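You operate a simulated robot arm through the tools that you are given. There is no shell and no other tool. Be economical: measure what you need, move in short steps, check, and stop when the job is done.

Carry out the task below with a simulated two-armed robot. There is one attempt and no reset: what you move stays moved.

## Task
Take the large beige cup and put it on top of the white carton. Take the orange-banded napkin pack on the top of the wooden counter and put it away on the shelf under the short counter. Fetch the small blue cup and set it on the black handled tray. Put the purple label stand marked "melon" from the top of the wooden counter on the counter top beside the sealer and the purple label stand marked "pineapple" on top of the grey napkins carton. Take the lid off the large green cup and lay it down on the top of the wooden counter. Take the blue paper cup on the top of the wooden counter and put it away on the shelf under the hatch. Pull the sliding lid with the green handle open. Do these in any order. Set down upright: large beige cup, small blue cup, purple label stand, blue paper cup.

The check looks at the end state, three seconds after you hand in, the way a careful person would. Anything else that was tipped, shoved, dropped, spilled or broken makes it a failure. Lids that push on must go on centred and level and be pressed home; caps that screw on are set level and turned clockwise until they are tight. Flat cloth is picked up by pressing the open fingertips on it (5 to 10 N) and closing them slowly along it; thin cloth reads only 2 to 8 mm in the jaws.

## Robot
Two 7-joint arms with two-finger parallel grippers on one trunk, on a base that drives. Base frame: it is fixed to the floor where the robot stands at the start and does not move with it; the origin is under the middle of the robot, x ahead of it, y to its left, z up. Units: mm, degrees, N and s.
The left shoulder is at the start at [57, 182, 1164], the right one opposite. With the tool pointing down near the work surface each hand reaches from about 240 to 720 mm from the robot's upright axis, wherever it stands, measured 20 degrees to its own side. Places, roughly: black handled tray (21x17x3 cm) [300, -4100, 1100]; blue paper cup (8x8x11 cm) [-1200, 400, 900]; counter top beside the sealer [300, -3400, 900]; large beige cup [500, 250, 1000]; large green cup (10x10x12 cm) [-900, 700, 900]; napkins carton [-1500, 500, 1000]; orange-banded napkin pack (8x4x11 cm) [-700, 500, 900]; purple label stand [-1000, 500, 750]; shelf under the hatch [400, -4000, 600]; shelf under the short counter (55x22 cm) [-2460, -5260, 460]; sliding lid with the green handle [-2100, -2200, 900]; small blue cup (6x6x7 cm) [-1000, 400, 900]; white carton [750, 500, 750]. Payload 3.91 kg a hand.
The TCP of each hand is the grasp point between the finger pads, 30 mm short of the fingertips. In the tool frame z runs along the fingers and y along their closing line. The gripper opens to 110 mm. The fingers are 20 mm wide and 10 mm thick; the gripper's body (48 by 112 mm) begins 55 mm behind the TCP.
Orientation is that of the tool frame in the base frame, as [roll, pitch, yaw] about the fixed x, y, z axes, in that order (R = Rz(yaw) Ry(pitch) Rx(roll)). With the fingers straight down and closing along the base's y, the tool's x points along the base's -x, its y along +y and its z along -z.

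## Interface
- The arms move only by the tool send_rows. It takes "left_moves", "right_moves" or both (then of equal length, played together; a hand with none holds still); each is one flat list of numbers, 6 for each row, row after row: the shift along the tool's x, y, z in mm, then the turn, a rotation vector about the tool's x, y, z in degrees. In form: [x, y, z, ax, ay, az, x, y, z, ax, ay, az, ...]. A call has 1 to 20 rows; each row shifts and turns the commanded pose from where the row before left it, along the tool's axes as they then stand. "left_claw" and "right_claw" are, for a hand that has rows, the opening in per cent of the stroke, from 0 (shut) to 100 (fully open), set as the call begins (left out, the last holds). Each row takes 0.2 s and may step no farther than 50 mm and 8.6 degrees from the row before; otherwise, or with a gripper value out of range, the whole call is refused. A pose out of reach is approached as far as the arm can. The call stops where the force on the tool passes 40 N (or 10 N more than at its start, if that is more) or the arm is blocked; 0.2 s more then pass. The fingers move at their own pace (about 72 mm/s each) and stop on an object; they squeeze with about 41 N. The grip force told is the motor's: it shows also when the fingers shut on nothing. Time passes only in rows, and 0.2 s behind the last, so rows that do not move let the fingers close. The reply holds the time, the measured pose of the TCP, the force on the tool along the base axes, the opening and the grip force, in the units named above and with some noise, with the torque about the TCP (base axes, N m) and any sound that the robot's microphone picked up.
- Cameras (640 x 400 px; columns grow to the right, rows downward): "scene" is now at [144.1, 82.9, 1375.1]; the picture's right is [0.89, -0.46, 0.00], its down [-0.18, -0.34, -0.92] and it looks along [0.42, 0.82, -0.39] (base axes); focal length 214 px, centre (320, 200). "left" rides on the left gripper at [72, -17, -103] in its tool frame; the picture's right is [0.23, 0.97, 0.00], its down [-0.76, 0.18, -0.62] and it looks along [-0.61, 0.14, 0.78] (tool axes); focal length 222 px, centre (320, 200). "right" rides on the right gripper at [72, 17, -103] in its tool frame; the picture's right is [-0.23, 0.97, 0.00], its down [-0.76, -0.18, -0.62] and it looks along [-0.61, -0.14, 0.78] (tool axes); focal length 222 px, centre (320, 200). There is no depth. A picture from a camera that has moved, and an enlarged one, comes with that camera's place and axes in the base frame and with its lens.
- camera(camera): a new picture of that camera. It takes no simulated time.
- raise_lower(by): slides the trunk up (or, below 0, down) by that many mm; the arms and the scene camera ride with it, the base frame stays. It gives what a move gives, with no picture.
- steer(legs): drives the robot by 1 to 6 legs, each [ahead, left, turn to the left] in mm, mm and degrees, along the robot's own axes; the way and the turn of a leg run together, so that a leg with both is an arc; at most 1500 mm and 180 degrees a leg. The arms and the cameras ride along, it lands a little off, and it stops where it bumps. It gives what a move gives.
- aim_head(pan, tilt): turns the head with the scene camera to pan (to the left, within 80 degrees either way) and tilt (down, from -29 to 69), counted from straight ahead of the robot. It gives what a move gives.
- inspect(camera, box): a new picture of the part [left, top, right, bottom] of that camera's present view, enlarged. It takes no simulated time.
- sign_off(): hands the job in; it is judged then, once.

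Work in short steps. Places have to be worked out from the pictures, the camera data and where the tool is seen: move nearer, look again, correct. Check each grasp and each placing, and mend what went wrong. You have 207 turns and 194 pictures in all, those below and enlarged ones among them. Open the grippers and draw the arms clear of the work before you hand the job in, unless the task says otherwise; then end with one line.

The tools are called after ">>>" as name(argument=value, ...) on one line, values as JSON. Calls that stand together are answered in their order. send_rows: Moves the arms, as the interface text tells. Its arguments: {"type":"object","properties":{"left_moves":{"type":"array"},"left_claw":{"type":"number"},"right_moves":{"type":"array"},"right_claw":{"type":"number"}},"required":[]} The other tools are called the same way: raise_lower (by) slides the trunk up or down; steer (legs) drives the base; aim_head (pan, tilt) turns the head that bears the scene camera; camera (camera) takes a picture; inspect (camera, box) takes an enlarged picture of a part of a camera's view; sign_off () hands the job in.

At the start:

```text
t: 0.0
left_tool_pos: [283.9, 408.6, 1196.3]
left_orientation: [180.0, 0.1, -179.9]
left_wrist_force: [-0.4, 0.0, 0.2]
left_torque: [-0.02, -0.02, -0.04]
left_width: 110.0
left_grip_force: 0.1
right_tool_pos: [304.6, 14.9, 1179.4]
right_orientation: [-177.3, -1.2, 178.6]
right_wrist_force: [0.6, -0.3, 0.7]
right_torque: [-0.02, -0.02, 0.01]
right_width: 110.1
right_grip_force: 0.1
trunk travel left (down, up): [-425.0, 89.0]
robot x, y, heading: [0.5, -1.8, -0.0]
head pan, tilt: [80.2, 53.2]
```

scene: 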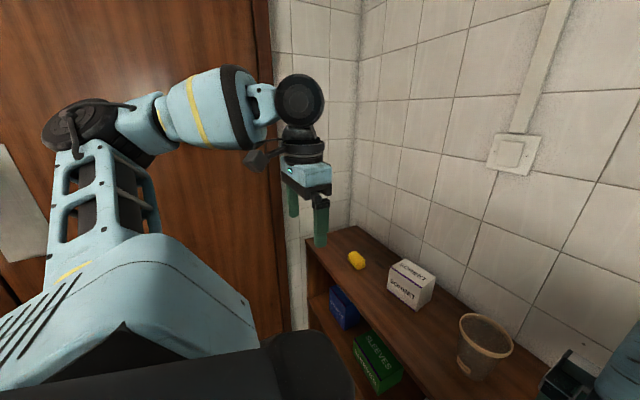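
right: 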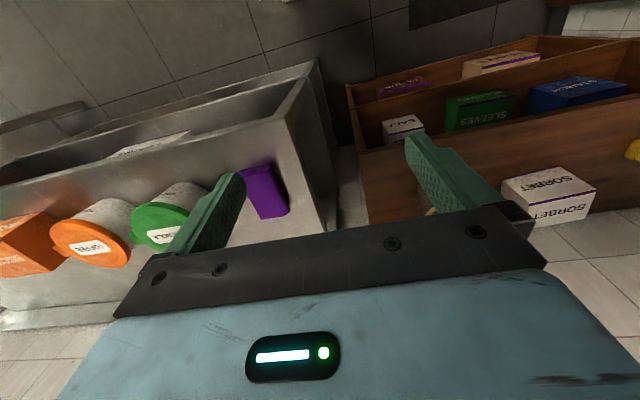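
left: 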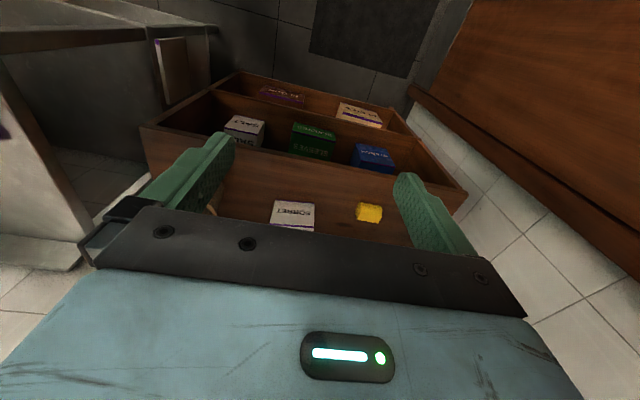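

I start by aiming the head and looking around to learn the layout.

>>> aim_head(pan=40, tilt=40)

>>> camera(camera="scene")

```text
t: 1.1
left_tool_pos: [282.1, 407.0, 1196.7]
left_orientation: [180.0, 0.1, -179.9]
left_wrist_force: [0.0, 0.7, 0.2]
left_torque: [-0.02, -0.01, 0.0]
left_width: 110.4
left_grip_force: 0.1
right_tool_pos: [310.4, 14.2, 1182.2]
right_orientation: [-177.9, -1.7, 177.4]
right_wrist_force: [0.0, 0.5, -0.4]
right_torque: [0.05, 0.0, -0.02]
right_width: 110.1
right_grip_force: 0.0
trunk travel left (down, up): [-425.0, 89.0]
robot x, y, heading: [-1.8, 0.8, 0.1]
head pan, tilt: [40.0, 40.0]
```

```text
190 pictures are left
camera scene: at [131.5, 77.4, 1343.3], right [0.93, -0.36, 0.0], down [-0.25, -0.64, -0.73], along [0.26, 0.68, -0.69], focal length 214 px, centre (320, 200)
```

scene: 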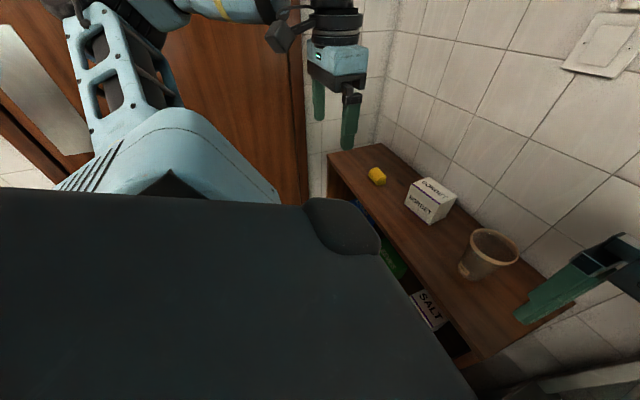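

The look direction doesn't map simply to pan/tilt; I try another head aim to learn the mapping.

>>> aim_head(pan=0, tilt=30)

>>> camera(camera="scene")

>>> aim_head(pan=-40, tilt=20)

>>> camera(camera="scene")

```text
t: 2.1
left_tool_pos: [284.4, 408.6, 1196.7]
left_orientation: [180.0, 0.1, -179.9]
left_wrist_force: [-0.4, 1.5, -0.2]
left_torque: [0.01, 0.01, -0.02]
left_width: 109.9
left_grip_force: 0.0
right_tool_pos: [303.6, 14.3, 1179.1]
right_orientation: [-177.1, -1.1, 178.7]
right_wrist_force: [-0.3, -0.5, 0.4]
right_torque: [-0.03, 0.02, -0.01]
right_width: 110.1
right_grip_force: 0.1
trunk travel left (down, up): [-425.0, 89.0]
robot x, y, heading: [2.8, 3.4, -0.3]
head pan, tilt: [0.0, 30.0]
```

```text
189 pictures are left
camera scene: at [192.1, 1.1, 1363.5], right [0.01, -1.0, 0.0], down [-0.5, -0.01, -0.87], along [0.87, 0.01, -0.5], focal length 214 px, centre (320, 200)
```

scene: 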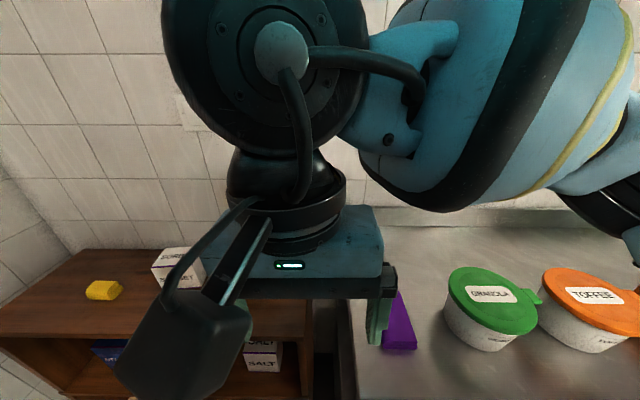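

```text
t: 3.2
left_tool_pos: [282.4, 408.2, 1196.2]
left_orientation: [-180.0, 0.1, -180.0]
left_wrist_force: [-0.4, -0.2, 0.4]
left_torque: [0.0, -0.02, 0.02]
left_width: 110.0
left_grip_force: 0.0
right_tool_pos: [307.2, 16.7, 1179.9]
right_orientation: [-177.3, -1.5, 178.5]
right_wrist_force: [-0.3, 1.1, -0.6]
right_torque: [0.0, -0.04, -0.04]
right_width: 110.2
right_grip_force: 0.0
trunk travel left (down, up): [-425.0, 89.0]
robot x, y, heading: [-4.3, -0.1, -0.0]
head pan, tilt: [-40.0, 20.0]
```

```text
188 pictures are left
camera scene: at [172.8, -59.2, 1379.6], right [-0.64, -0.77, 0.0], down [-0.26, 0.22, -0.94], along [0.72, -0.6, -0.34], focal length 214 px, centre (320, 200)
```

scene: 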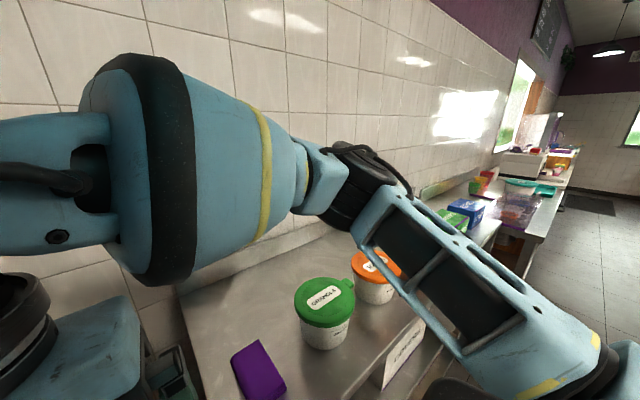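

The Sorbet box is probably the white carton, around (630,420,870), and the cup is near (620,200,870). I take another look from the head.

>>> aim_head(pan=35, tilt=35)

>>> camera(camera="scene")

>>> camera(camera="left")

```text
t: 4.7
left_tool_pos: [284.3, 409.4, 1195.9]
left_orientation: [-180.0, 0.1, -179.9]
left_wrist_force: [0.0, 0.8, -0.5]
left_torque: [-0.02, 0.0, 0.0]
left_width: 109.8
left_grip_force: 0.0
right_tool_pos: [305.6, 16.0, 1178.3]
right_orientation: [-177.2, -1.5, 178.6]
right_wrist_force: [0.3, -0.5, 0.3]
right_torque: [-0.01, 0.0, -0.04]
right_width: 110.0
right_grip_force: 0.1
trunk travel left (down, up): [-425.0, 89.0]
robot x, y, heading: [-1.0, -1.2, 0.1]
head pan, tilt: [35.0, 35.0]
```

```text
187 pictures are left
camera scene: at [173.6, 51.0, 1355.8], right [0.57, -0.82, 0.0], down [-0.47, -0.33, -0.82], along [0.67, 0.47, -0.57], focal length 214 px, centre (320, 200)
```

scene: 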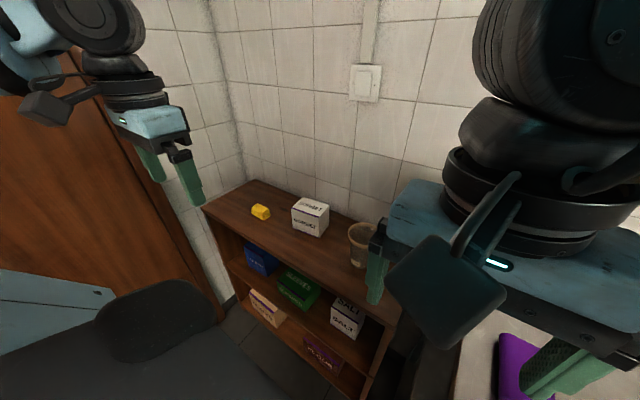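

```text
186 pictures are left
camera left: at [210.0, 391.3, 1300.0], right [-0.23, 0.97, 0.0], down [0.76, 0.18, 0.62], along [0.61, 0.14, -0.78], focal length 222 px, centre (320, 200)
```

left: 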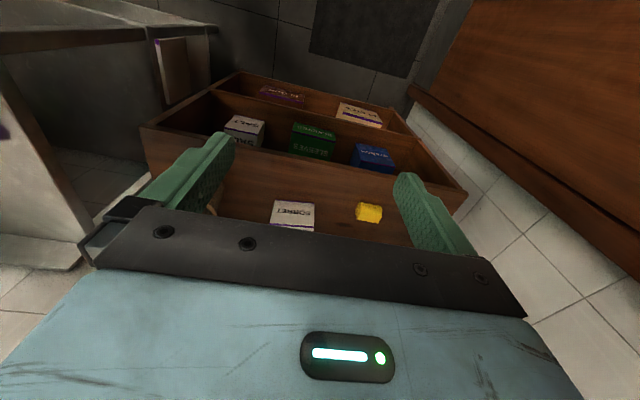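

The cup rim is about (597,197,950) and the carton top about (636,412,920). I drive forward a bit so both are within the left arm's reach.

>>> steer(legs=[[120, 0, 0]])

>>> send_rows(left_moves=[-40, -40, 0, 0, 0, 0, -40, -40, 0, 0, 0, 0, -30, -40, 0, 0, 0, 0, 0, -40, 0, 0, 0, 0, 0, -25, 0, 0, 0, 0], left_claw=100)

>>> camera(camera="left")

>>> camera(camera="scene")

```text
t: 5.7
left_tool_pos: [342.1, 408.5, 1194.7]
left_orientation: [-179.9, -0.3, -179.8]
left_wrist_force: [0.9, 0.0, 0.5]
left_torque: [-0.01, 0.07, 0.02]
left_width: 109.9
left_grip_force: 0.0
right_tool_pos: [364.4, 15.7, 1176.9]
right_orientation: [-177.2, -1.8, 178.3]
right_wrist_force: [0.3, 0.1, 0.7]
right_torque: [0.01, 0.02, 0.02]
right_width: 109.8
right_grip_force: 0.0
trunk travel left (down, up): [-425.0, 89.0]
robot x, y, heading: [56.2, -0.4, 0.1]
head pan, tilt: [35.0, 35.0]
stopped in leg 1: the robot was blocked; the commanded pose is now the measured one
```

```text
refused: row 1 steps farther than a row can; nothing moved
```

```text
185 pictures are left
camera left: at [269.5, 391.7, 1298.8], right [-0.23, 0.97, 0.0], down [0.76, 0.18, 0.62], along [0.6, 0.14, -0.78], focal length 222 px, centre (320, 200)
```

left: 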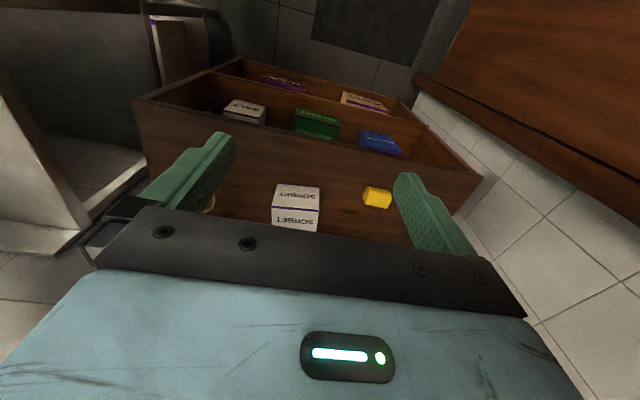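

```text
184 pictures are left
camera scene: at [232.3, 51.4, 1355.0], right [0.57, -0.82, 0.0], down [-0.47, -0.33, -0.82], along [0.67, 0.47, -0.58], focal length 214 px, centre (320, 200)
```

scene: 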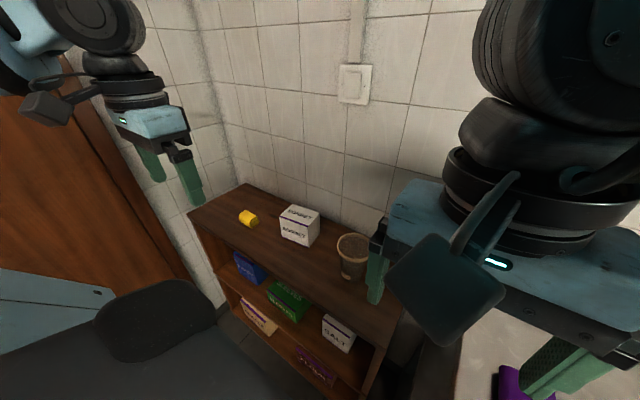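

The base is against the shelf. I move the left hand above the estimated cup position (590,197) and the right hand aside, then look.

>>> send_rows(left_moves=[-35, -30, 0, 0, 0, 0, -35, -30, 0, 0, 0, 0, -35, -30, 0, 0, 0, 0, -35, -30, 0, 0, 0, 0, -35, -30, 0, 0, 0, 0, -35, -30, 0, 0, 0, 0, -35, -30, 0, 0, 0, 0], right_moves=[0, -30, 0, 0, 0, 0, 0, -30, 0, 0, 0, 0, 0, -30, 0, 0, 0, 0, 0, -30, 0, 0, 0, 0, 0, -20, 0, 0, 0, 0, 0, 0, 0, 0, 0, 0, 0, 0, 0, 0, 0, 0])

>>> camera(camera="left")

>>> camera(camera="scene")

```text
t: 7.3
left_tool_pos: [583.9, 202.5, 1192.7]
left_orientation: [179.5, -0.4, -179.9]
left_wrist_force: [-0.5, -0.1, 4.0]
left_torque: [0.08, -0.05, -0.03]
left_width: 109.9
left_grip_force: 0.2
right_tool_pos: [357.7, -123.5, 1183.4]
right_orientation: [-177.2, -1.7, 178.4]
right_wrist_force: [1.5, 0.1, -0.4]
right_torque: [-0.03, 0.11, -0.01]
right_width: 110.1
right_grip_force: 0.1
trunk travel left (down, up): [-425.0, 89.0]
robot x, y, heading: [56.1, -1.1, -0.1]
head pan, tilt: [35.0, 35.0]
```

```text
183 pictures are left
camera left: at [512.4, 183.7, 1297.4], right [-0.23, 0.97, 0.01], down [0.76, 0.17, 0.62], along [0.6, 0.15, -0.78], focal length 222 px, centre (320, 200)
```

left: 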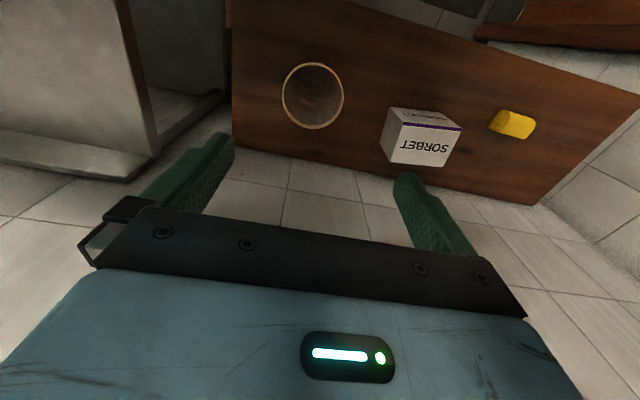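

```text
182 pictures are left
camera scene: at [231.5, 52.2, 1354.8], right [0.57, -0.82, 0.0], down [-0.47, -0.33, -0.82], along [0.67, 0.47, -0.58], focal length 214 px, centre (320, 200)
```

scene: 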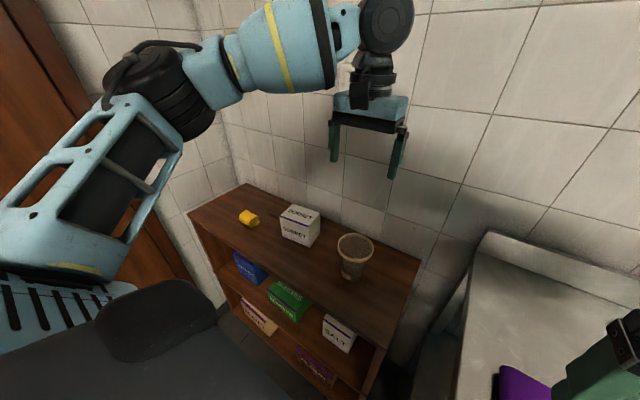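

The cup rim triangulates to (594,197,945), diameter ≈92 mm. I centre over it and come down to just above the rim, then check.

>>> send_rows(left_moves=[-10, -5.5, 40, 0, 0, 0, 0, 0, 46, 0, 0, 0, 0, 0, 46, 0, 0, 0, 0, 0, 46, 0, 0, 0, 0, 0, 0, 0, 0, 0])

>>> camera(camera="left")

>>> inspect(camera="scene", box=[260, 130, 480, 300])

```text
t: 8.5
left_tool_pos: [592.2, 194.6, 1017.3]
left_orientation: [180.0, 0.2, -179.9]
left_wrist_force: [0.4, -0.3, 0.4]
left_torque: [-0.01, -0.03, 0.0]
left_width: 109.8
left_grip_force: 0.0
right_tool_pos: [353.1, -124.0, 1185.7]
right_orientation: [-177.3, -1.3, 178.4]
right_wrist_force: [0.1, 0.5, 0.1]
right_torque: [-0.01, 0.01, 0.01]
right_width: 109.9
right_grip_force: 0.0
trunk travel left (down, up): [-425.0, 89.0]
robot x, y, heading: [52.5, 3.2, -0.5]
head pan, tilt: [35.0, 35.0]
```

```text
181 pictures are left
camera left: at [518.1, 177.0, 1121.7], right [-0.23, 0.97, 0.0], down [0.76, 0.18, 0.62], along [0.61, 0.14, -0.78], focal length 222 px, centre (320, 200)
```

left: 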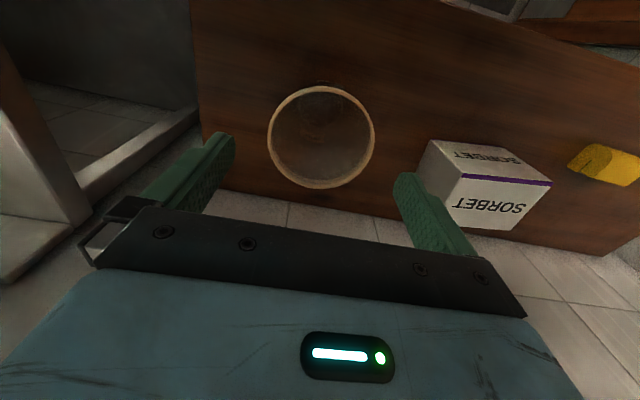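

```text
2.35 times, centred on (370, 215) of scene
camera zoom: at [226.9, 51.2, 1355.9], right [0.57, -0.82, 0.0], down [-0.47, -0.33, -0.82], along [0.67, 0.47, -0.57], focal length 505 px, centre (202, 165)
```

zoom: 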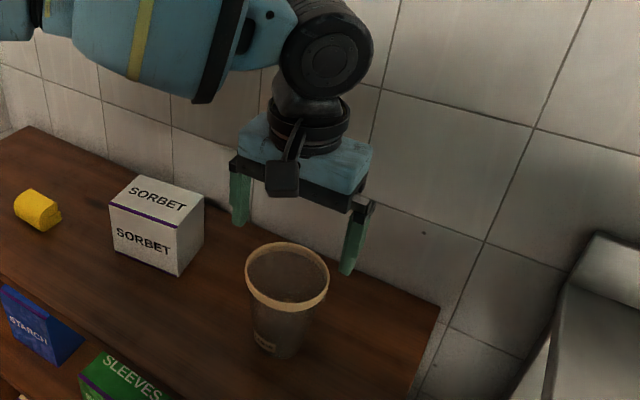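

The rim is centred between the fingers (rim at ≈(590,194), 90 mm wide). I descend to just below the rim and close.

>>> send_rows(left_moves=[1, 0, 45, 0, 0, 0, 0, 0, 45, 0, 0, 0, 0, 0, 10, 0, 0, 0])

>>> send_rows(left_moves=[0, 0, 0, 0, 0, 0, 0, 0, 0, 0, 0, 0, 0, 0, 0, 0, 0, 0], left_claw=10)

>>> camera(camera="left")

```text
t: 9.3
left_tool_pos: [591.3, 192.7, 917.6]
left_orientation: [180.0, 0.1, -179.9]
left_wrist_force: [0.0, -1.1, -0.7]
left_torque: [-0.03, 0.01, 0.02]
left_width: 109.9
left_grip_force: 0.0
right_tool_pos: [354.4, -122.7, 1186.2]
right_orientation: [-177.3, -1.6, 178.4]
right_wrist_force: [0.4, -0.4, -0.4]
right_torque: [-0.01, -0.02, -0.03]
right_width: 110.1
right_grip_force: 0.1
trunk travel left (down, up): [-425.0, 89.0]
robot x, y, heading: [55.9, -0.2, -0.3]
head pan, tilt: [35.0, 35.0]
```

```text
t: 10.1
left_tool_pos: [590.6, 192.1, 917.8]
left_orientation: [-180.0, 0.0, -179.8]
left_wrist_force: [0.4, 0.1, 0.7]
left_torque: [0.0, -0.04, 0.03]
left_width: 88.8
left_grip_force: 40.9
right_tool_pos: [356.4, -123.2, 1185.0]
right_orientation: [-177.4, -1.5, 178.4]
right_wrist_force: [0.4, -0.4, 0.2]
right_torque: [-0.03, 0.02, 0.02]
right_width: 110.1
right_grip_force: 0.1
trunk travel left (down, up): [-425.0, 89.0]
robot x, y, heading: [54.5, 2.2, -0.2]
head pan, tilt: [35.0, 35.0]
```

```text
179 pictures are left
camera left: at [517.5, 176.0, 1022.0], right [-0.23, 0.97, 0.0], down [0.76, 0.18, 0.62], along [0.61, 0.14, -0.78], focal length 222 px, centre (320, 200)
```

left: 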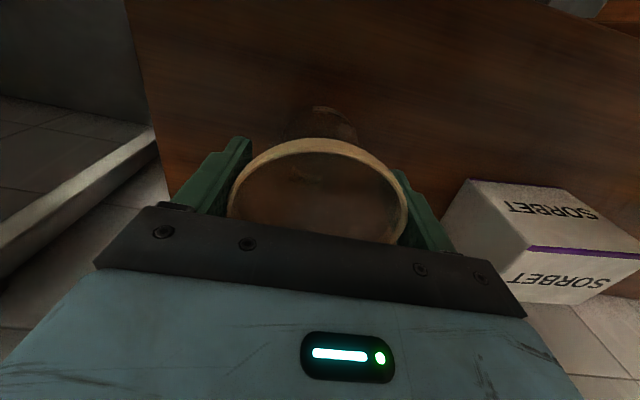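

Grip holds (88.8 mm). I lift and look at the carton and at the cup.

>>> send_rows(left_moves=[0, 0, -15, 0, 0, 0, 0, 0, -45, 0, 0, 0, 0, 0, -50, 0, 0, 0, 0, 0, -50, 0, 0, 0, 0, 0, -20, 0, 0, 0, 0, 0, 0, 0, 0, 0])

>>> inspect(camera="scene", box=[240, 120, 460, 290])

>>> camera(camera="left")

```text
t: 11.5
left_tool_pos: [592.8, 193.8, 1098.2]
left_orientation: [-180.0, -0.1, -179.9]
left_wrist_force: [-0.1, -0.5, 0.6]
left_torque: [-0.02, 0.01, 0.04]
left_width: 88.6
left_grip_force: 41.0
right_tool_pos: [355.4, -124.3, 1183.7]
right_orientation: [-177.3, -1.4, 178.5]
right_wrist_force: [-0.4, 0.4, 0.2]
right_torque: [-0.01, -0.01, 0.0]
right_width: 110.0
right_grip_force: 0.1
trunk travel left (down, up): [-425.0, 89.0]
robot x, y, heading: [52.3, 0.1, -0.1]
head pan, tilt: [35.0, 35.0]
```

```text
2.35 times, centred on (350, 205) of scene
camera zoom: at [227.7, 51.4, 1355.7], right [0.57, -0.82, 0.0], down [-0.47, -0.33, -0.82], along [0.67, 0.47, -0.57], focal length 505 px, centre (249, 188)
```

zoom: 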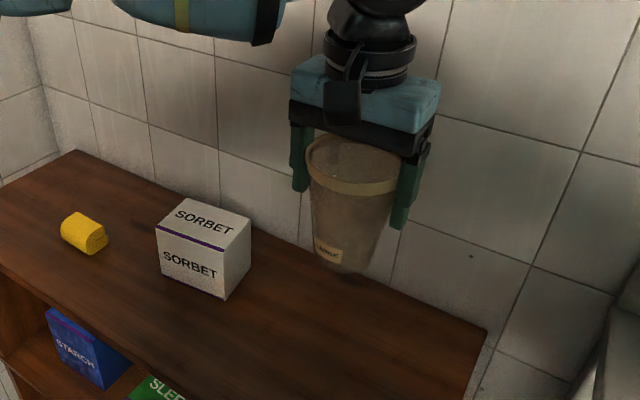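

```text
177 pictures are left
camera left: at [520.2, 176.6, 1201.6], right [-0.23, 0.97, 0.0], down [0.76, 0.18, 0.62], along [0.61, 0.14, -0.78], focal length 222 px, centre (320, 200)
```

left: 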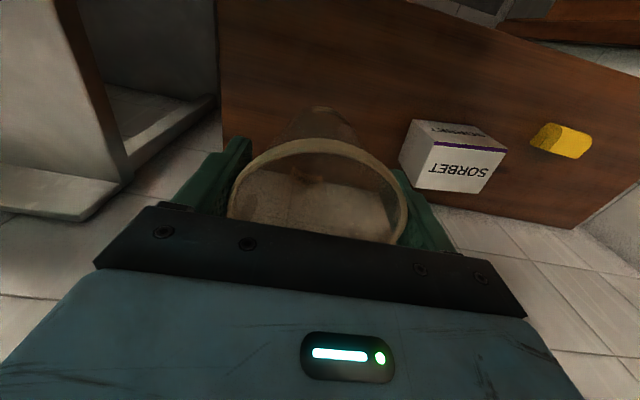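

Carton top centre triangulates to (637,415,919). I carry the cup over it.

>>> send_rows(left_moves=[-8, 37, 0, 0, 0, 0, -8, 37, 0, 0, 0, 0, -8, 37, 0, 0, 0, 0, -8, 37, 0, 0, 0, 0, -8, 37, 0, 0, 0, 0, -5, 36, 0, 0, 0, 0, 0, 0, 0, 0, 0, 0])

>>> camera(camera="left")

>>> inspect(camera="scene", box=[200, 100, 420, 270])

```text
t: 13.1
left_tool_pos: [637.3, 413.6, 1097.7]
left_orientation: [-179.9, 0.0, 180.0]
left_wrist_force: [0.3, -0.4, -0.5]
left_torque: [0.03, -0.02, -0.02]
left_width: 88.2
left_grip_force: 40.9
right_tool_pos: [354.8, -125.2, 1185.2]
right_orientation: [-177.2, -1.6, 178.4]
right_wrist_force: [0.2, -0.7, 0.1]
right_torque: [0.02, -0.03, -0.03]
right_width: 109.9
right_grip_force: 0.1
trunk travel left (down, up): [-425.0, 89.0]
robot x, y, heading: [49.6, -3.8, -0.1]
head pan, tilt: [35.0, 35.0]
```

```text
176 pictures are left
camera left: at [564.2, 397.4, 1202.4], right [-0.23, 0.97, 0.0], down [0.76, 0.18, 0.62], along [0.61, 0.14, -0.78], focal length 222 px, centre (320, 200)
```

left: 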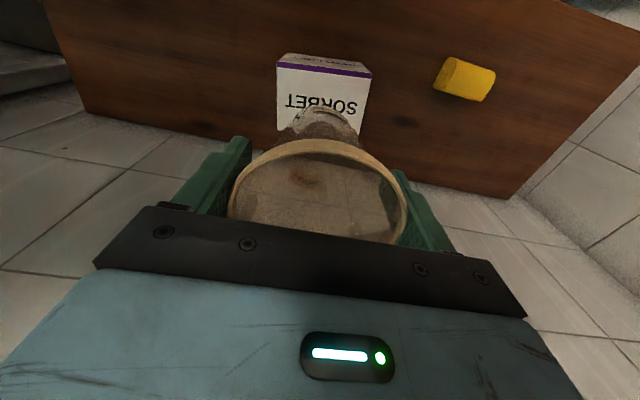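

```text
2.35 times, centred on (310, 185) of scene
camera zoom: at [227.7, 50.8, 1355.8], right [0.57, -0.82, 0.0], down [-0.47, -0.33, -0.82], along [0.67, 0.47, -0.57], focal length 505 px, centre (344, 235)
```

zoom: 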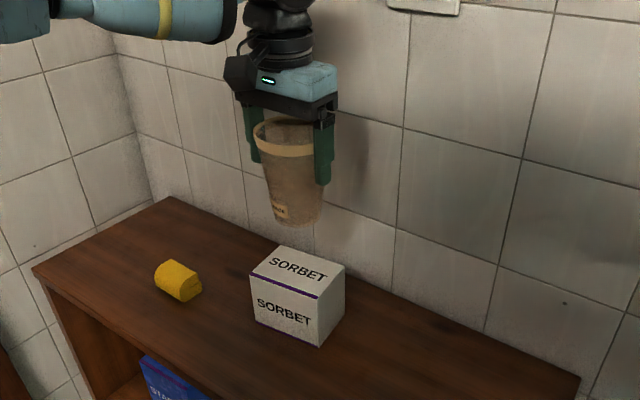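

Aligned with carton top (front edge x≈603, so depth ≈68 mm). I lower toward contact.

>>> send_rows(left_moves=[0, 0, 30, 0, 0, 0, 0, 0, 28, 0, 0, 0, 0, 0, 0, 0, 0, 0])

>>> inspect(camera="scene", box=[250, 120, 360, 250])

```text
t: 13.9
left_tool_pos: [637.3, 415.3, 1041.3]
left_orientation: [180.0, 0.1, -179.9]
left_wrist_force: [0.3, 0.0, -2.0]
left_torque: [0.01, 0.01, -0.03]
left_width: 88.6
left_grip_force: 40.8
right_tool_pos: [355.1, -124.0, 1184.4]
right_orientation: [-177.4, -1.5, 178.5]
right_wrist_force: [0.6, 0.4, 0.0]
right_torque: [0.02, -0.03, -0.01]
right_width: 110.3
right_grip_force: 0.1
trunk travel left (down, up): [-425.0, 89.0]
robot x, y, heading: [57.1, -2.8, -0.1]
head pan, tilt: [35.0, 35.0]
```

```text
3.08 times, centred on (305, 185) of scene
camera zoom: at [227.4, 51.3, 1355.8], right [0.57, -0.82, 0.0], down [-0.47, -0.33, -0.82], along [0.67, 0.47, -0.57], focal length 660 px, centre (366, 246)
```

zoom: 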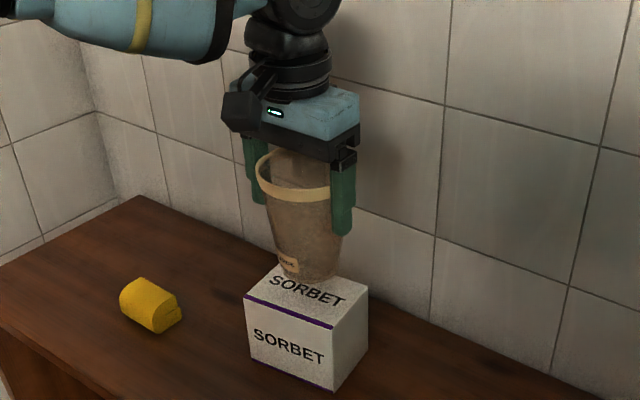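

About 15–20 mm gap left. I lower slowly and watch the force.

>>> send_rows(left_moves=[0, 0, 4, 0, 0, 0, 0, 0, 4, 0, 0, 0, 0, 0, 3, 0, 0, 0, 0, 0, 0, 0, 0, 0])

>>> inspect(camera="scene", box=[270, 180, 330, 250])

```text
t: 14.9
left_tool_pos: [636.1, 415.2, 1029.4]
left_orientation: [180.0, 0.0, -179.9]
left_wrist_force: [0.2, 0.2, -0.4]
left_torque: [-0.02, 0.0, 0.0]
left_width: 88.4
left_grip_force: 40.8
right_tool_pos: [355.6, -123.9, 1185.3]
right_orientation: [-177.2, -1.5, 178.4]
right_wrist_force: [0.1, -0.7, -0.2]
right_torque: [0.02, 0.0, 0.05]
right_width: 110.3
right_grip_force: 0.0
trunk travel left (down, up): [-425.0, 89.0]
robot x, y, heading: [53.0, 1.7, -0.2]
head pan, tilt: [35.0, 35.0]
```

```text
5.71 times, centred on (300, 215) of scene
camera zoom: at [227.6, 51.4, 1355.8], right [0.57, -0.82, 0.0], down [-0.47, -0.33, -0.82], along [0.67, 0.47, -0.57], focal length 1226 px, centre (434, 114)
```

zoom: 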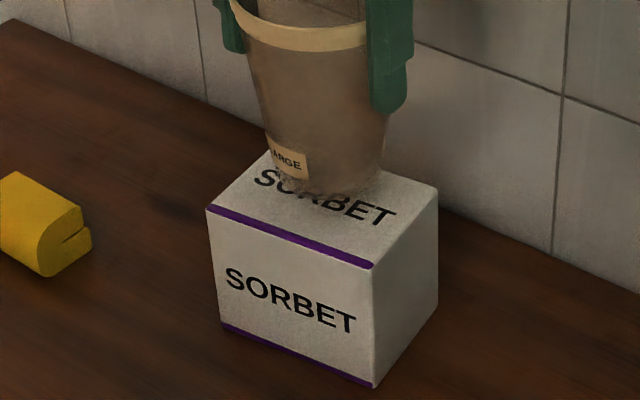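

Close to contact; I continue in 2 mm steps.

>>> send_rows(left_moves=[0, 0, 2, 0, 0, 0, 0, 0, 2, 0, 0, 0, 0, 0, 0, 0, 0, 0])

>>> send_rows(left_moves=[0, 0, 2, 0, 0, 0, 0, 0, 2, 0, 0, 0, 0, 0, 0, 0, 0, 0])

>>> inspect(camera="scene", box=[270, 180, 330, 250])

```text
t: 15.7
left_tool_pos: [636.2, 414.2, 1025.5]
left_orientation: [-180.0, 0.0, -179.9]
left_wrist_force: [-0.2, -0.2, -0.4]
left_torque: [-0.01, -0.01, -0.02]
left_width: 88.9
left_grip_force: 40.7
right_tool_pos: [355.7, -122.6, 1184.8]
right_orientation: [-177.3, -1.5, 178.4]
right_wrist_force: [0.2, -0.4, 0.1]
right_torque: [0.0, 0.0, 0.01]
right_width: 110.5
right_grip_force: 0.1
trunk travel left (down, up): [-425.0, 89.0]
robot x, y, heading: [51.1, 1.3, 0.0]
head pan, tilt: [35.0, 35.0]
```

```text
t: 16.5
left_tool_pos: [635.9, 414.8, 1021.9]
left_orientation: [180.0, 0.0, -179.9]
left_wrist_force: [-0.4, -0.4, -0.2]
left_torque: [-0.03, 0.01, 0.02]
left_width: 88.6
left_grip_force: 41.1
right_tool_pos: [355.4, -123.5, 1185.4]
right_orientation: [-177.3, -1.5, 178.4]
right_wrist_force: [0.7, -0.4, 0.5]
right_torque: [0.01, -0.01, -0.01]
right_width: 110.0
right_grip_force: 0.0
trunk travel left (down, up): [-425.0, 89.0]
robot x, y, heading: [53.9, 0.4, -0.1]
head pan, tilt: [35.0, 35.0]
```

```text
5.71 times, centred on (300, 215) of scene
camera zoom: at [227.6, 51.4, 1355.8], right [0.57, -0.82, 0.0], down [-0.47, -0.33, -0.82], along [0.67, 0.47, -0.57], focal length 1226 px, centre (434, 114)
```

zoom: 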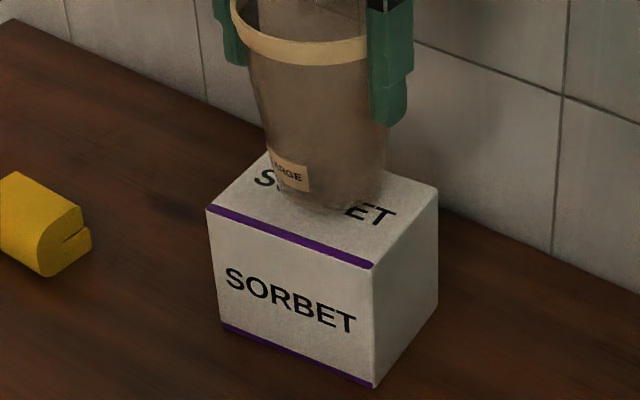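

Still no contact force; continue down gently.

>>> send_rows(left_moves=[0, 0, 2, 0, 0, 0, 0, 0, 2, 0, 0, 0, 0, 0, 0, 0, 0, 0])

>>> send_rows(left_moves=[0, 0, 2, 0, 0, 0, 0, 0, 0, 0, 0, 0])

>>> send_rows(left_moves=[0, 0, 2, 0, 0, 0, 0, 0, 0, 0, 0, 0])

>>> inspect(camera="scene", box=[270, 180, 330, 250])

```text
t: 17.3
left_tool_pos: [636.3, 413.5, 1017.0]
left_orientation: [180.0, -0.1, -179.9]
left_wrist_force: [0.2, -0.1, -0.5]
left_torque: [0.0, -0.03, -0.01]
left_width: 88.5
left_grip_force: 41.3
right_tool_pos: [355.9, -123.3, 1185.3]
right_orientation: [-177.2, -1.6, 178.4]
right_wrist_force: [1.4, -1.0, -0.6]
right_torque: [0.02, 0.0, -0.01]
right_width: 110.1
right_grip_force: 0.1
trunk travel left (down, up): [-425.0, 89.0]
robot x, y, heading: [52.4, 0.6, -0.2]
head pan, tilt: [35.0, 35.0]
```

```text
t: 17.9
left_tool_pos: [636.6, 414.1, 1014.8]
left_orientation: [-179.9, 0.0, -180.0]
left_wrist_force: [-0.3, -0.1, -0.9]
left_torque: [-0.02, 0.02, -0.01]
left_width: 88.1
left_grip_force: 40.5
right_tool_pos: [354.4, -123.6, 1184.3]
right_orientation: [-177.3, -1.5, 178.4]
right_wrist_force: [-0.1, -0.1, 0.6]
right_torque: [-0.04, 0.0, -0.05]
right_width: 109.8
right_grip_force: 0.1
trunk travel left (down, up): [-425.0, 89.0]
robot x, y, heading: [54.2, 0.9, 0.0]
head pan, tilt: [35.0, 35.0]
```

```text
t: 18.5
left_tool_pos: [636.4, 414.8, 1013.2]
left_orientation: [-180.0, 0.1, -179.9]
left_wrist_force: [0.2, -0.3, 0.1]
left_torque: [0.04, -0.02, -0.01]
left_width: 88.5
left_grip_force: 41.0
right_tool_pos: [354.6, -122.9, 1185.5]
right_orientation: [-177.3, -1.5, 178.5]
right_wrist_force: [-0.4, -0.3, 0.5]
right_torque: [0.0, 0.0, -0.02]
right_width: 110.0
right_grip_force: 0.0
trunk travel left (down, up): [-425.0, 89.0]
robot x, y, heading: [50.9, 0.9, 0.1]
head pan, tilt: [35.0, 35.0]
```

```text
5.71 times, centred on (300, 215) of scene
camera zoom: at [227.6, 51.4, 1355.8], right [0.57, -0.82, 0.0], down [-0.47, -0.33, -0.82], along [0.67, 0.47, -0.57], focal length 1226 px, centre (434, 114)
```

zoom: 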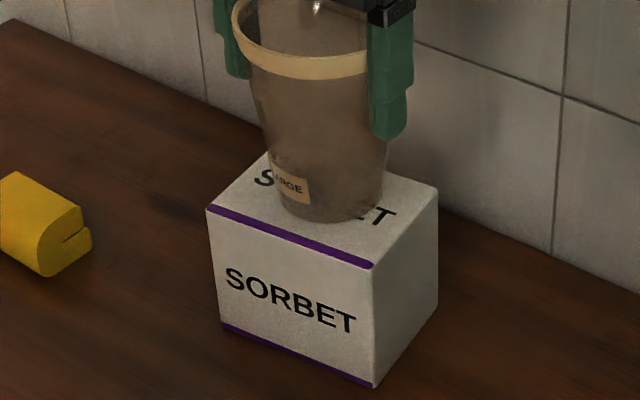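

Looks near contact; keep stepping until the force rises.

>>> send_rows(left_moves=[0, 0, 2, 0, 0, 0, 0, 0, 0, 0, 0, 0])

>>> send_rows(left_moves=[0, 0, 2, 0, 0, 0, 0, 0, 0, 0, 0, 0])

>>> inspect(camera="scene", box=[270, 180, 330, 250])

```text
t: 19.1
left_tool_pos: [635.2, 415.0, 1013.3]
left_orientation: [180.0, 0.2, -179.9]
left_wrist_force: [-1.2, 0.8, 9.4]
left_torque: [-0.11, 0.08, 0.0]
left_width: 88.3
left_grip_force: 41.2
right_tool_pos: [353.5, -124.2, 1185.1]
right_orientation: [-177.3, -1.3, 178.4]
right_wrist_force: [0.2, -0.1, 0.2]
right_torque: [0.02, 0.01, 0.01]
right_width: 109.9
right_grip_force: 0.0
trunk travel left (down, up): [-425.0, 89.0]
robot x, y, heading: [56.1, -1.4, -0.3]
head pan, tilt: [35.0, 35.0]
```

```text
t: 19.7
left_tool_pos: [636.3, 414.6, 1013.3]
left_orientation: [-180.0, 0.4, -179.9]
left_wrist_force: [1.0, 4.0, 23.5]
left_torque: [-0.01, -0.01, 0.0]
left_width: 88.4
left_grip_force: 41.0
right_tool_pos: [352.8, -124.0, 1185.0]
right_orientation: [-177.3, -1.3, 178.4]
right_wrist_force: [0.5, 0.1, -0.3]
right_torque: [0.03, 0.01, -0.01]
right_width: 110.0
right_grip_force: 0.0
trunk travel left (down, up): [-425.0, 89.0]
robot x, y, heading: [53.9, 2.1, -0.2]
head pan, tilt: [35.0, 35.0]
```

```text
5.71 times, centred on (300, 215) of scene
camera zoom: at [225.6, 50.6, 1356.3], right [0.57, -0.82, 0.0], down [-0.47, -0.33, -0.82], along [0.67, 0.47, -0.57], focal length 1226 px, centre (434, 114)
```

zoom: 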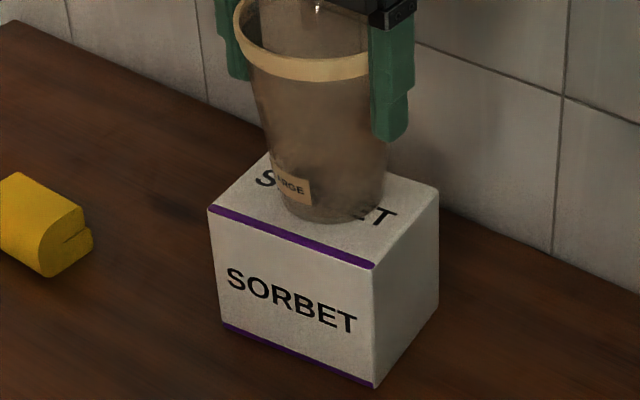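

Contact (23 N). I ease up 2 mm, open, and withdraw straight up.

>>> send_rows(left_moves=[0, 0, -2.5, 0, 0, 0, 0, 0, 0, 0, 0, 0])

>>> send_rows(left_moves=[0, 0, 0, 0, 0, 0, 0, 0, 0, 0, 0, 0, 0, 0, 0, 0, 0, 0], left_claw=100)

>>> send_rows(left_moves=[0, 0, -20, 0, 0, 0, 0, 0, -40, 0, 0, 0, 0, 0, -45, 0, 0, 0, 0, 0, -45, 0, 0, 0, 0, 0, -30, 0, 0, 0])

>>> inspect(camera="scene", box=[250, 120, 360, 250])

```text
t: 20.3
left_tool_pos: [635.6, 414.7, 1012.7]
left_orientation: [180.0, 0.3, -179.9]
left_wrist_force: [2.9, 0.9, 18.9]
left_torque: [-0.3, -0.44, 0.08]
left_width: 88.5
left_grip_force: 41.4
right_tool_pos: [354.1, -123.5, 1185.9]
right_orientation: [-177.2, -1.5, 178.3]
right_wrist_force: [-0.3, -0.8, 0.2]
right_torque: [-0.02, -0.02, 0.02]
right_width: 110.1
right_grip_force: 0.1
trunk travel left (down, up): [-425.0, 89.0]
robot x, y, heading: [55.0, 1.8, -0.2]
head pan, tilt: [35.0, 35.0]
```

```text
t: 21.1
left_tool_pos: [636.3, 415.6, 1010.5]
left_orientation: [-180.0, 0.0, -179.9]
left_wrist_force: [1.2, 0.0, 0.1]
left_torque: [0.04, -0.02, 0.01]
left_width: 110.1
left_grip_force: 0.0
right_tool_pos: [356.3, -123.8, 1185.6]
right_orientation: [-177.4, -1.5, 178.4]
right_wrist_force: [-0.3, 0.3, -0.1]
right_torque: [-0.02, 0.0, 0.0]
right_width: 110.1
right_grip_force: 0.0
trunk travel left (down, up): [-425.0, 89.0]
robot x, y, heading: [54.7, 0.4, 0.1]
head pan, tilt: [35.0, 35.0]
```

```text
t: 22.3
left_tool_pos: [636.4, 414.8, 1191.1]
left_orientation: [-180.0, -0.1, 180.0]
left_wrist_force: [-0.5, -0.4, -0.1]
left_torque: [-0.02, 0.01, 0.03]
left_width: 110.1
left_grip_force: 0.0
right_tool_pos: [355.4, -123.3, 1185.4]
right_orientation: [-177.3, -1.6, 178.4]
right_wrist_force: [0.3, 0.0, -0.5]
right_torque: [-0.01, 0.02, 0.0]
right_width: 109.8
right_grip_force: 0.1
trunk travel left (down, up): [-425.0, 89.0]
robot x, y, heading: [54.1, 0.3, -0.1]
head pan, tilt: [35.0, 35.0]
```

```text
3.08 times, centred on (305, 185) of scene
camera zoom: at [227.4, 51.1, 1355.8], right [0.57, -0.82, 0.0], down [-0.47, -0.33, -0.82], along [0.67, 0.47, -0.57], focal length 660 px, centre (366, 246)
```

zoom: 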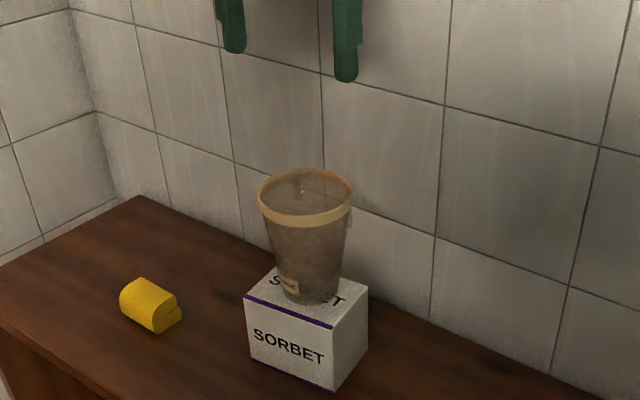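

Beige cup is upright on the carton. Now I retract the left arm, back away and look toward the wooden counter.

>>> send_rows(left_moves=[42, -16, 0, 0, 0, 0, 42, -16, 0, 0, 0, 0, 42, -16, 0, 0, 0, 0, 42, -16, 0, 0, 0, 0, 42, -16, 0, 0, 0, 0, 42, -16, 0, 0, 0, 0, 30, -16, 0, 0, 0, 0])

>>> steer(legs=[[-500, 0, 0]])

>>> aim_head(pan=80, tilt=20)

>>> camera(camera="scene")

```text
t: 23.9
left_tool_pos: [355.3, 302.0, 1192.3]
left_orientation: [179.9, 0.2, -180.0]
left_wrist_force: [-0.3, 0.3, -0.4]
left_torque: [0.02, -0.03, -0.01]
left_width: 109.9
left_grip_force: 0.0
right_tool_pos: [354.2, -123.8, 1185.4]
right_orientation: [-177.3, -1.3, 178.5]
right_wrist_force: [-0.4, -0.1, -0.5]
right_torque: [-0.01, -0.02, -0.01]
right_width: 110.0
right_grip_force: 0.0
trunk travel left (down, up): [-425.0, 89.0]
robot x, y, heading: [52.9, 1.5, -0.2]
head pan, tilt: [35.0, 35.0]
```

```text
t: 26.8
left_tool_pos: [-100.2, 298.3, 1193.8]
left_orientation: [179.9, 0.0, 179.6]
left_wrist_force: [0.9, 0.1, -0.1]
left_torque: [-0.01, -0.01, 0.02]
left_width: 109.8
left_grip_force: 0.1
right_tool_pos: [-104.5, -128.6, 1185.8]
right_orientation: [-177.3, -1.6, 178.2]
right_wrist_force: [0.9, -0.6, -0.9]
right_torque: [0.0, 0.04, 0.0]
right_width: 110.0
right_grip_force: 0.1
trunk travel left (down, up): [-425.0, 89.0]
robot x, y, heading: [-405.9, 1.2, -0.3]
head pan, tilt: [35.0, 35.0]
stopped in leg 1: the robot was blocked; the commanded pose is now the measured one
```

```text
t: 27.9
left_tool_pos: [-100.5, 298.5, 1192.6]
left_orientation: [180.0, 0.1, 179.6]
left_wrist_force: [0.6, -0.1, 0.0]
left_torque: [-0.02, 0.0, -0.01]
left_width: 110.0
left_grip_force: 0.1
right_tool_pos: [-104.8, -126.5, 1185.6]
right_orientation: [-177.2, -1.4, 178.0]
right_wrist_force: [0.3, -0.3, -0.5]
right_torque: [0.0, -0.02, 0.01]
right_width: 110.1
right_grip_force: 0.1
trunk travel left (down, up): [-425.0, 89.0]
robot x, y, heading: [-406.1, -1.9, -0.7]
head pan, tilt: [80.0, 20.0]
```

```text
168 pictures are left
camera scene: at [-286.5, 90.5, 1379.6], right [0.98, -0.18, 0.0], down [-0.06, -0.34, -0.94], along [0.17, 0.92, -0.34], focal length 214 px, centre (320, 200)
```

scene: 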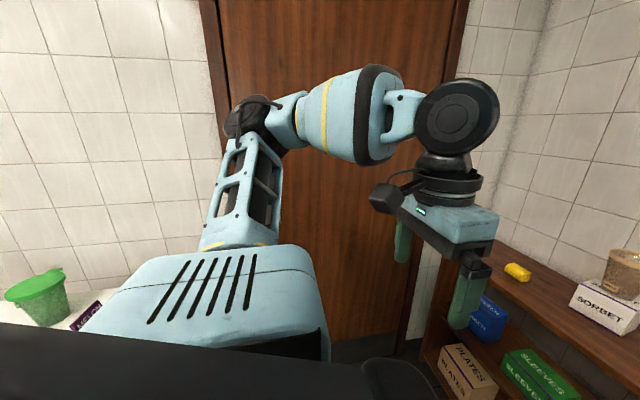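

Something behind blocks. I move forward a bit and turn left to face the door side so I can see the wooden counter.

>>> steer(legs=[[120, 0, 0], [0, 0, 90]])

>>> aim_head(pan=50, tilt=25)

>>> camera(camera="scene")

>>> aim_head(pan=80, tilt=35)

>>> camera(camera="scene")

```text
t: 32.9
left_tool_pos: [-578.2, 307.7, 1193.0]
left_orientation: [-179.9, 0.0, -91.6]
left_wrist_force: [0.5, -0.8, 0.4]
left_torque: [0.02, 0.01, 0.0]
left_width: 109.9
left_grip_force: 0.1
right_tool_pos: [-153.0, 296.2, 1185.5]
right_orientation: [-177.4, -1.3, -93.2]
right_wrist_force: [-0.7, 0.4, -0.1]
right_torque: [-0.02, 0.0, 0.0]
right_width: 110.1
right_grip_force: 0.1
trunk travel left (down, up): [-425.0, 89.0]
robot x, y, heading: [-283.3, -1.2, 88.2]
head pan, tilt: [80.0, 20.0]
```

```text
t: 33.8
left_tool_pos: [-580.2, 308.5, 1193.9]
left_orientation: [179.9, 0.2, -91.6]
left_wrist_force: [-0.6, 0.6, 0.2]
left_torque: [0.0, -0.01, -0.01]
left_width: 110.1
left_grip_force: 0.0
right_tool_pos: [-152.4, 295.6, 1185.6]
right_orientation: [-177.3, -1.4, -93.2]
right_wrist_force: [0.0, 0.3, 0.4]
right_torque: [-0.04, 0.0, -0.03]
right_width: 109.7
right_grip_force: 0.0
trunk travel left (down, up): [-425.0, 89.0]
robot x, y, heading: [-284.1, -1.7, 88.2]
head pan, tilt: [50.0, 25.0]
```

```text
167 pictures are left
camera scene: at [-351.2, 161.3, 1371.5], right [0.66, 0.75, 0.0], down [0.32, -0.28, -0.91], along [-0.68, 0.6, -0.42], focal length 214 px, centre (320, 200)
```

scene: 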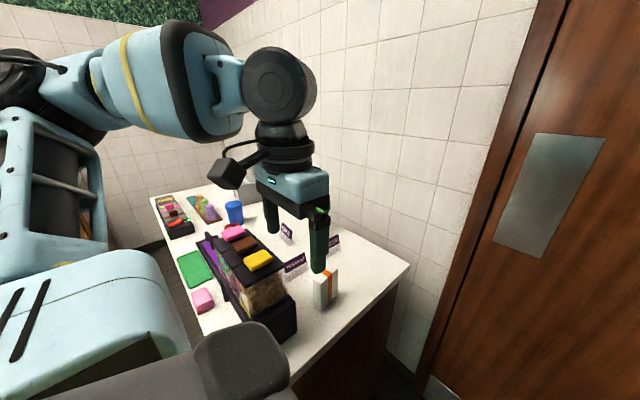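

```text
t: 34.8
left_tool_pos: [-579.0, 307.4, 1193.5]
left_orientation: [180.0, 0.1, -91.6]
left_wrist_force: [0.0, -0.5, 1.0]
left_torque: [-0.01, 0.03, -0.03]
left_width: 110.1
left_grip_force: 0.1
right_tool_pos: [-152.9, 295.9, 1186.4]
right_orientation: [-177.3, -1.4, -93.2]
right_wrist_force: [0.9, 0.1, -0.6]
right_torque: [0.0, -0.01, 0.0]
right_width: 110.2
right_grip_force: 0.1
trunk travel left (down, up): [-425.0, 89.0]
robot x, y, heading: [-283.2, -3.8, 88.4]
head pan, tilt: [80.0, 35.0]
```

```text
166 pictures are left
camera scene: at [-368.5, 118.0, 1355.8], right [0.2, 0.98, 0.0], down [0.56, -0.12, -0.82], along [-0.8, 0.17, -0.57], focal length 214 px, centre (320, 200)
```

scene: 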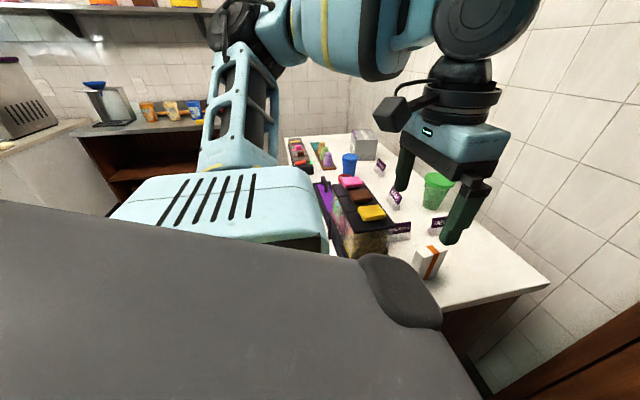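

The wooden counter runs along −x at y≈170–700, top z≈840. I slide back and sideways to stand in front of its middle.

>>> steer(legs=[[-160, 0, 1.7], [0, 560, 0]])

>>> aim_head(pan=0, tilt=45)

>>> camera(camera="scene")

>>> camera(camera="left")

>>> camera(camera="right")

```text
t: 41.2
left_tool_pos: [-1144.2, 145.5, 1193.8]
left_orientation: [-180.0, 0.1, -90.6]
left_wrist_force: [0.2, -0.3, -0.1]
left_torque: [0.06, 0.02, -0.01]
left_width: 110.0
left_grip_force: 0.0
right_tool_pos: [-717.4, 140.8, 1185.0]
right_orientation: [-177.3, -1.4, -92.1]
right_wrist_force: [-0.4, 0.7, 0.0]
right_torque: [0.0, -0.01, 0.02]
right_width: 109.9
right_grip_force: 0.1
trunk travel left (down, up): [-425.0, 89.0]
robot x, y, heading: [-848.7, -158.7, 89.7]
head pan, tilt: [80.0, 35.0]
```

```text
t: 42.7
left_tool_pos: [-1144.9, 146.2, 1193.1]
left_orientation: [180.0, 0.1, -90.5]
left_wrist_force: [0.3, 0.0, -0.2]
left_torque: [-0.02, 0.0, -0.04]
left_width: 110.2
left_grip_force: 0.1
right_tool_pos: [-718.9, 141.7, 1185.3]
right_orientation: [-177.3, -1.4, -92.1]
right_wrist_force: [0.2, -0.4, -0.1]
right_torque: [-0.03, 0.02, 0.03]
right_width: 110.0
right_grip_force: 0.0
trunk travel left (down, up): [-425.0, 89.0]
robot x, y, heading: [-843.5, -157.5, 89.4]
head pan, tilt: [0.0, 45.0]
```

```text
165 pictures are left
camera scene: at [-843.3, 24.7, 1340.9], right [1.0, -0.01, 0.0], down [-0.01, -0.71, -0.71], along [0.01, 0.71, -0.71], focal length 214 px, centre (320, 200)
```

scene: 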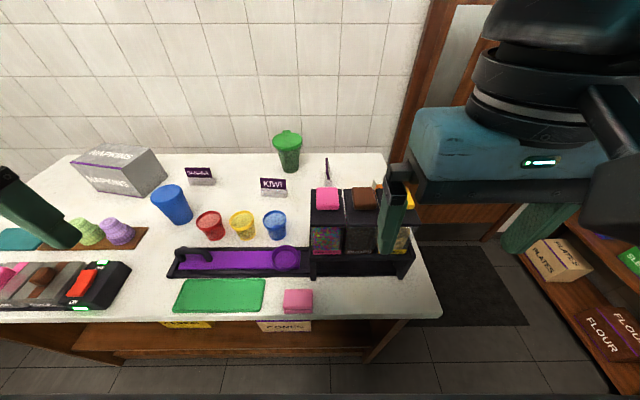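

```text
164 pictures are left
camera left: at [-1128.3, 72.7, 1296.9], right [-0.98, -0.22, 0.0], down [-0.17, 0.76, 0.63], along [-0.14, 0.61, -0.78], focal length 222 px, centre (320, 200)
```

left: 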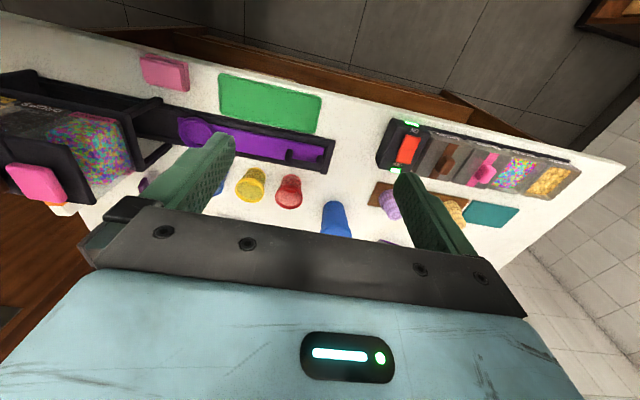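

```text
163 pictures are left
camera right: at [-742.7, 70.8, 1289.9], right [-0.96, 0.26, -0.05], down [0.18, 0.77, 0.61], along [0.2, 0.58, -0.79], focal length 222 px, centre (320, 200)
```

right: 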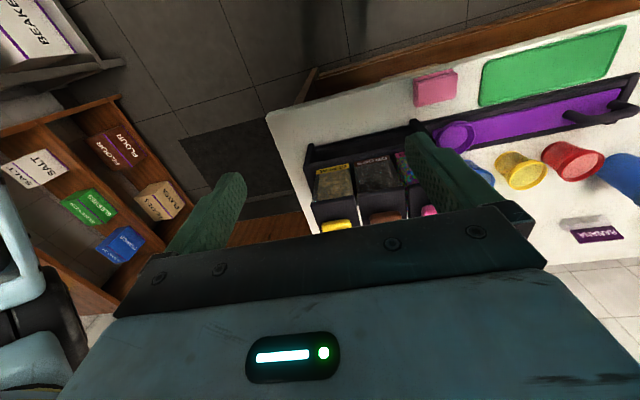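

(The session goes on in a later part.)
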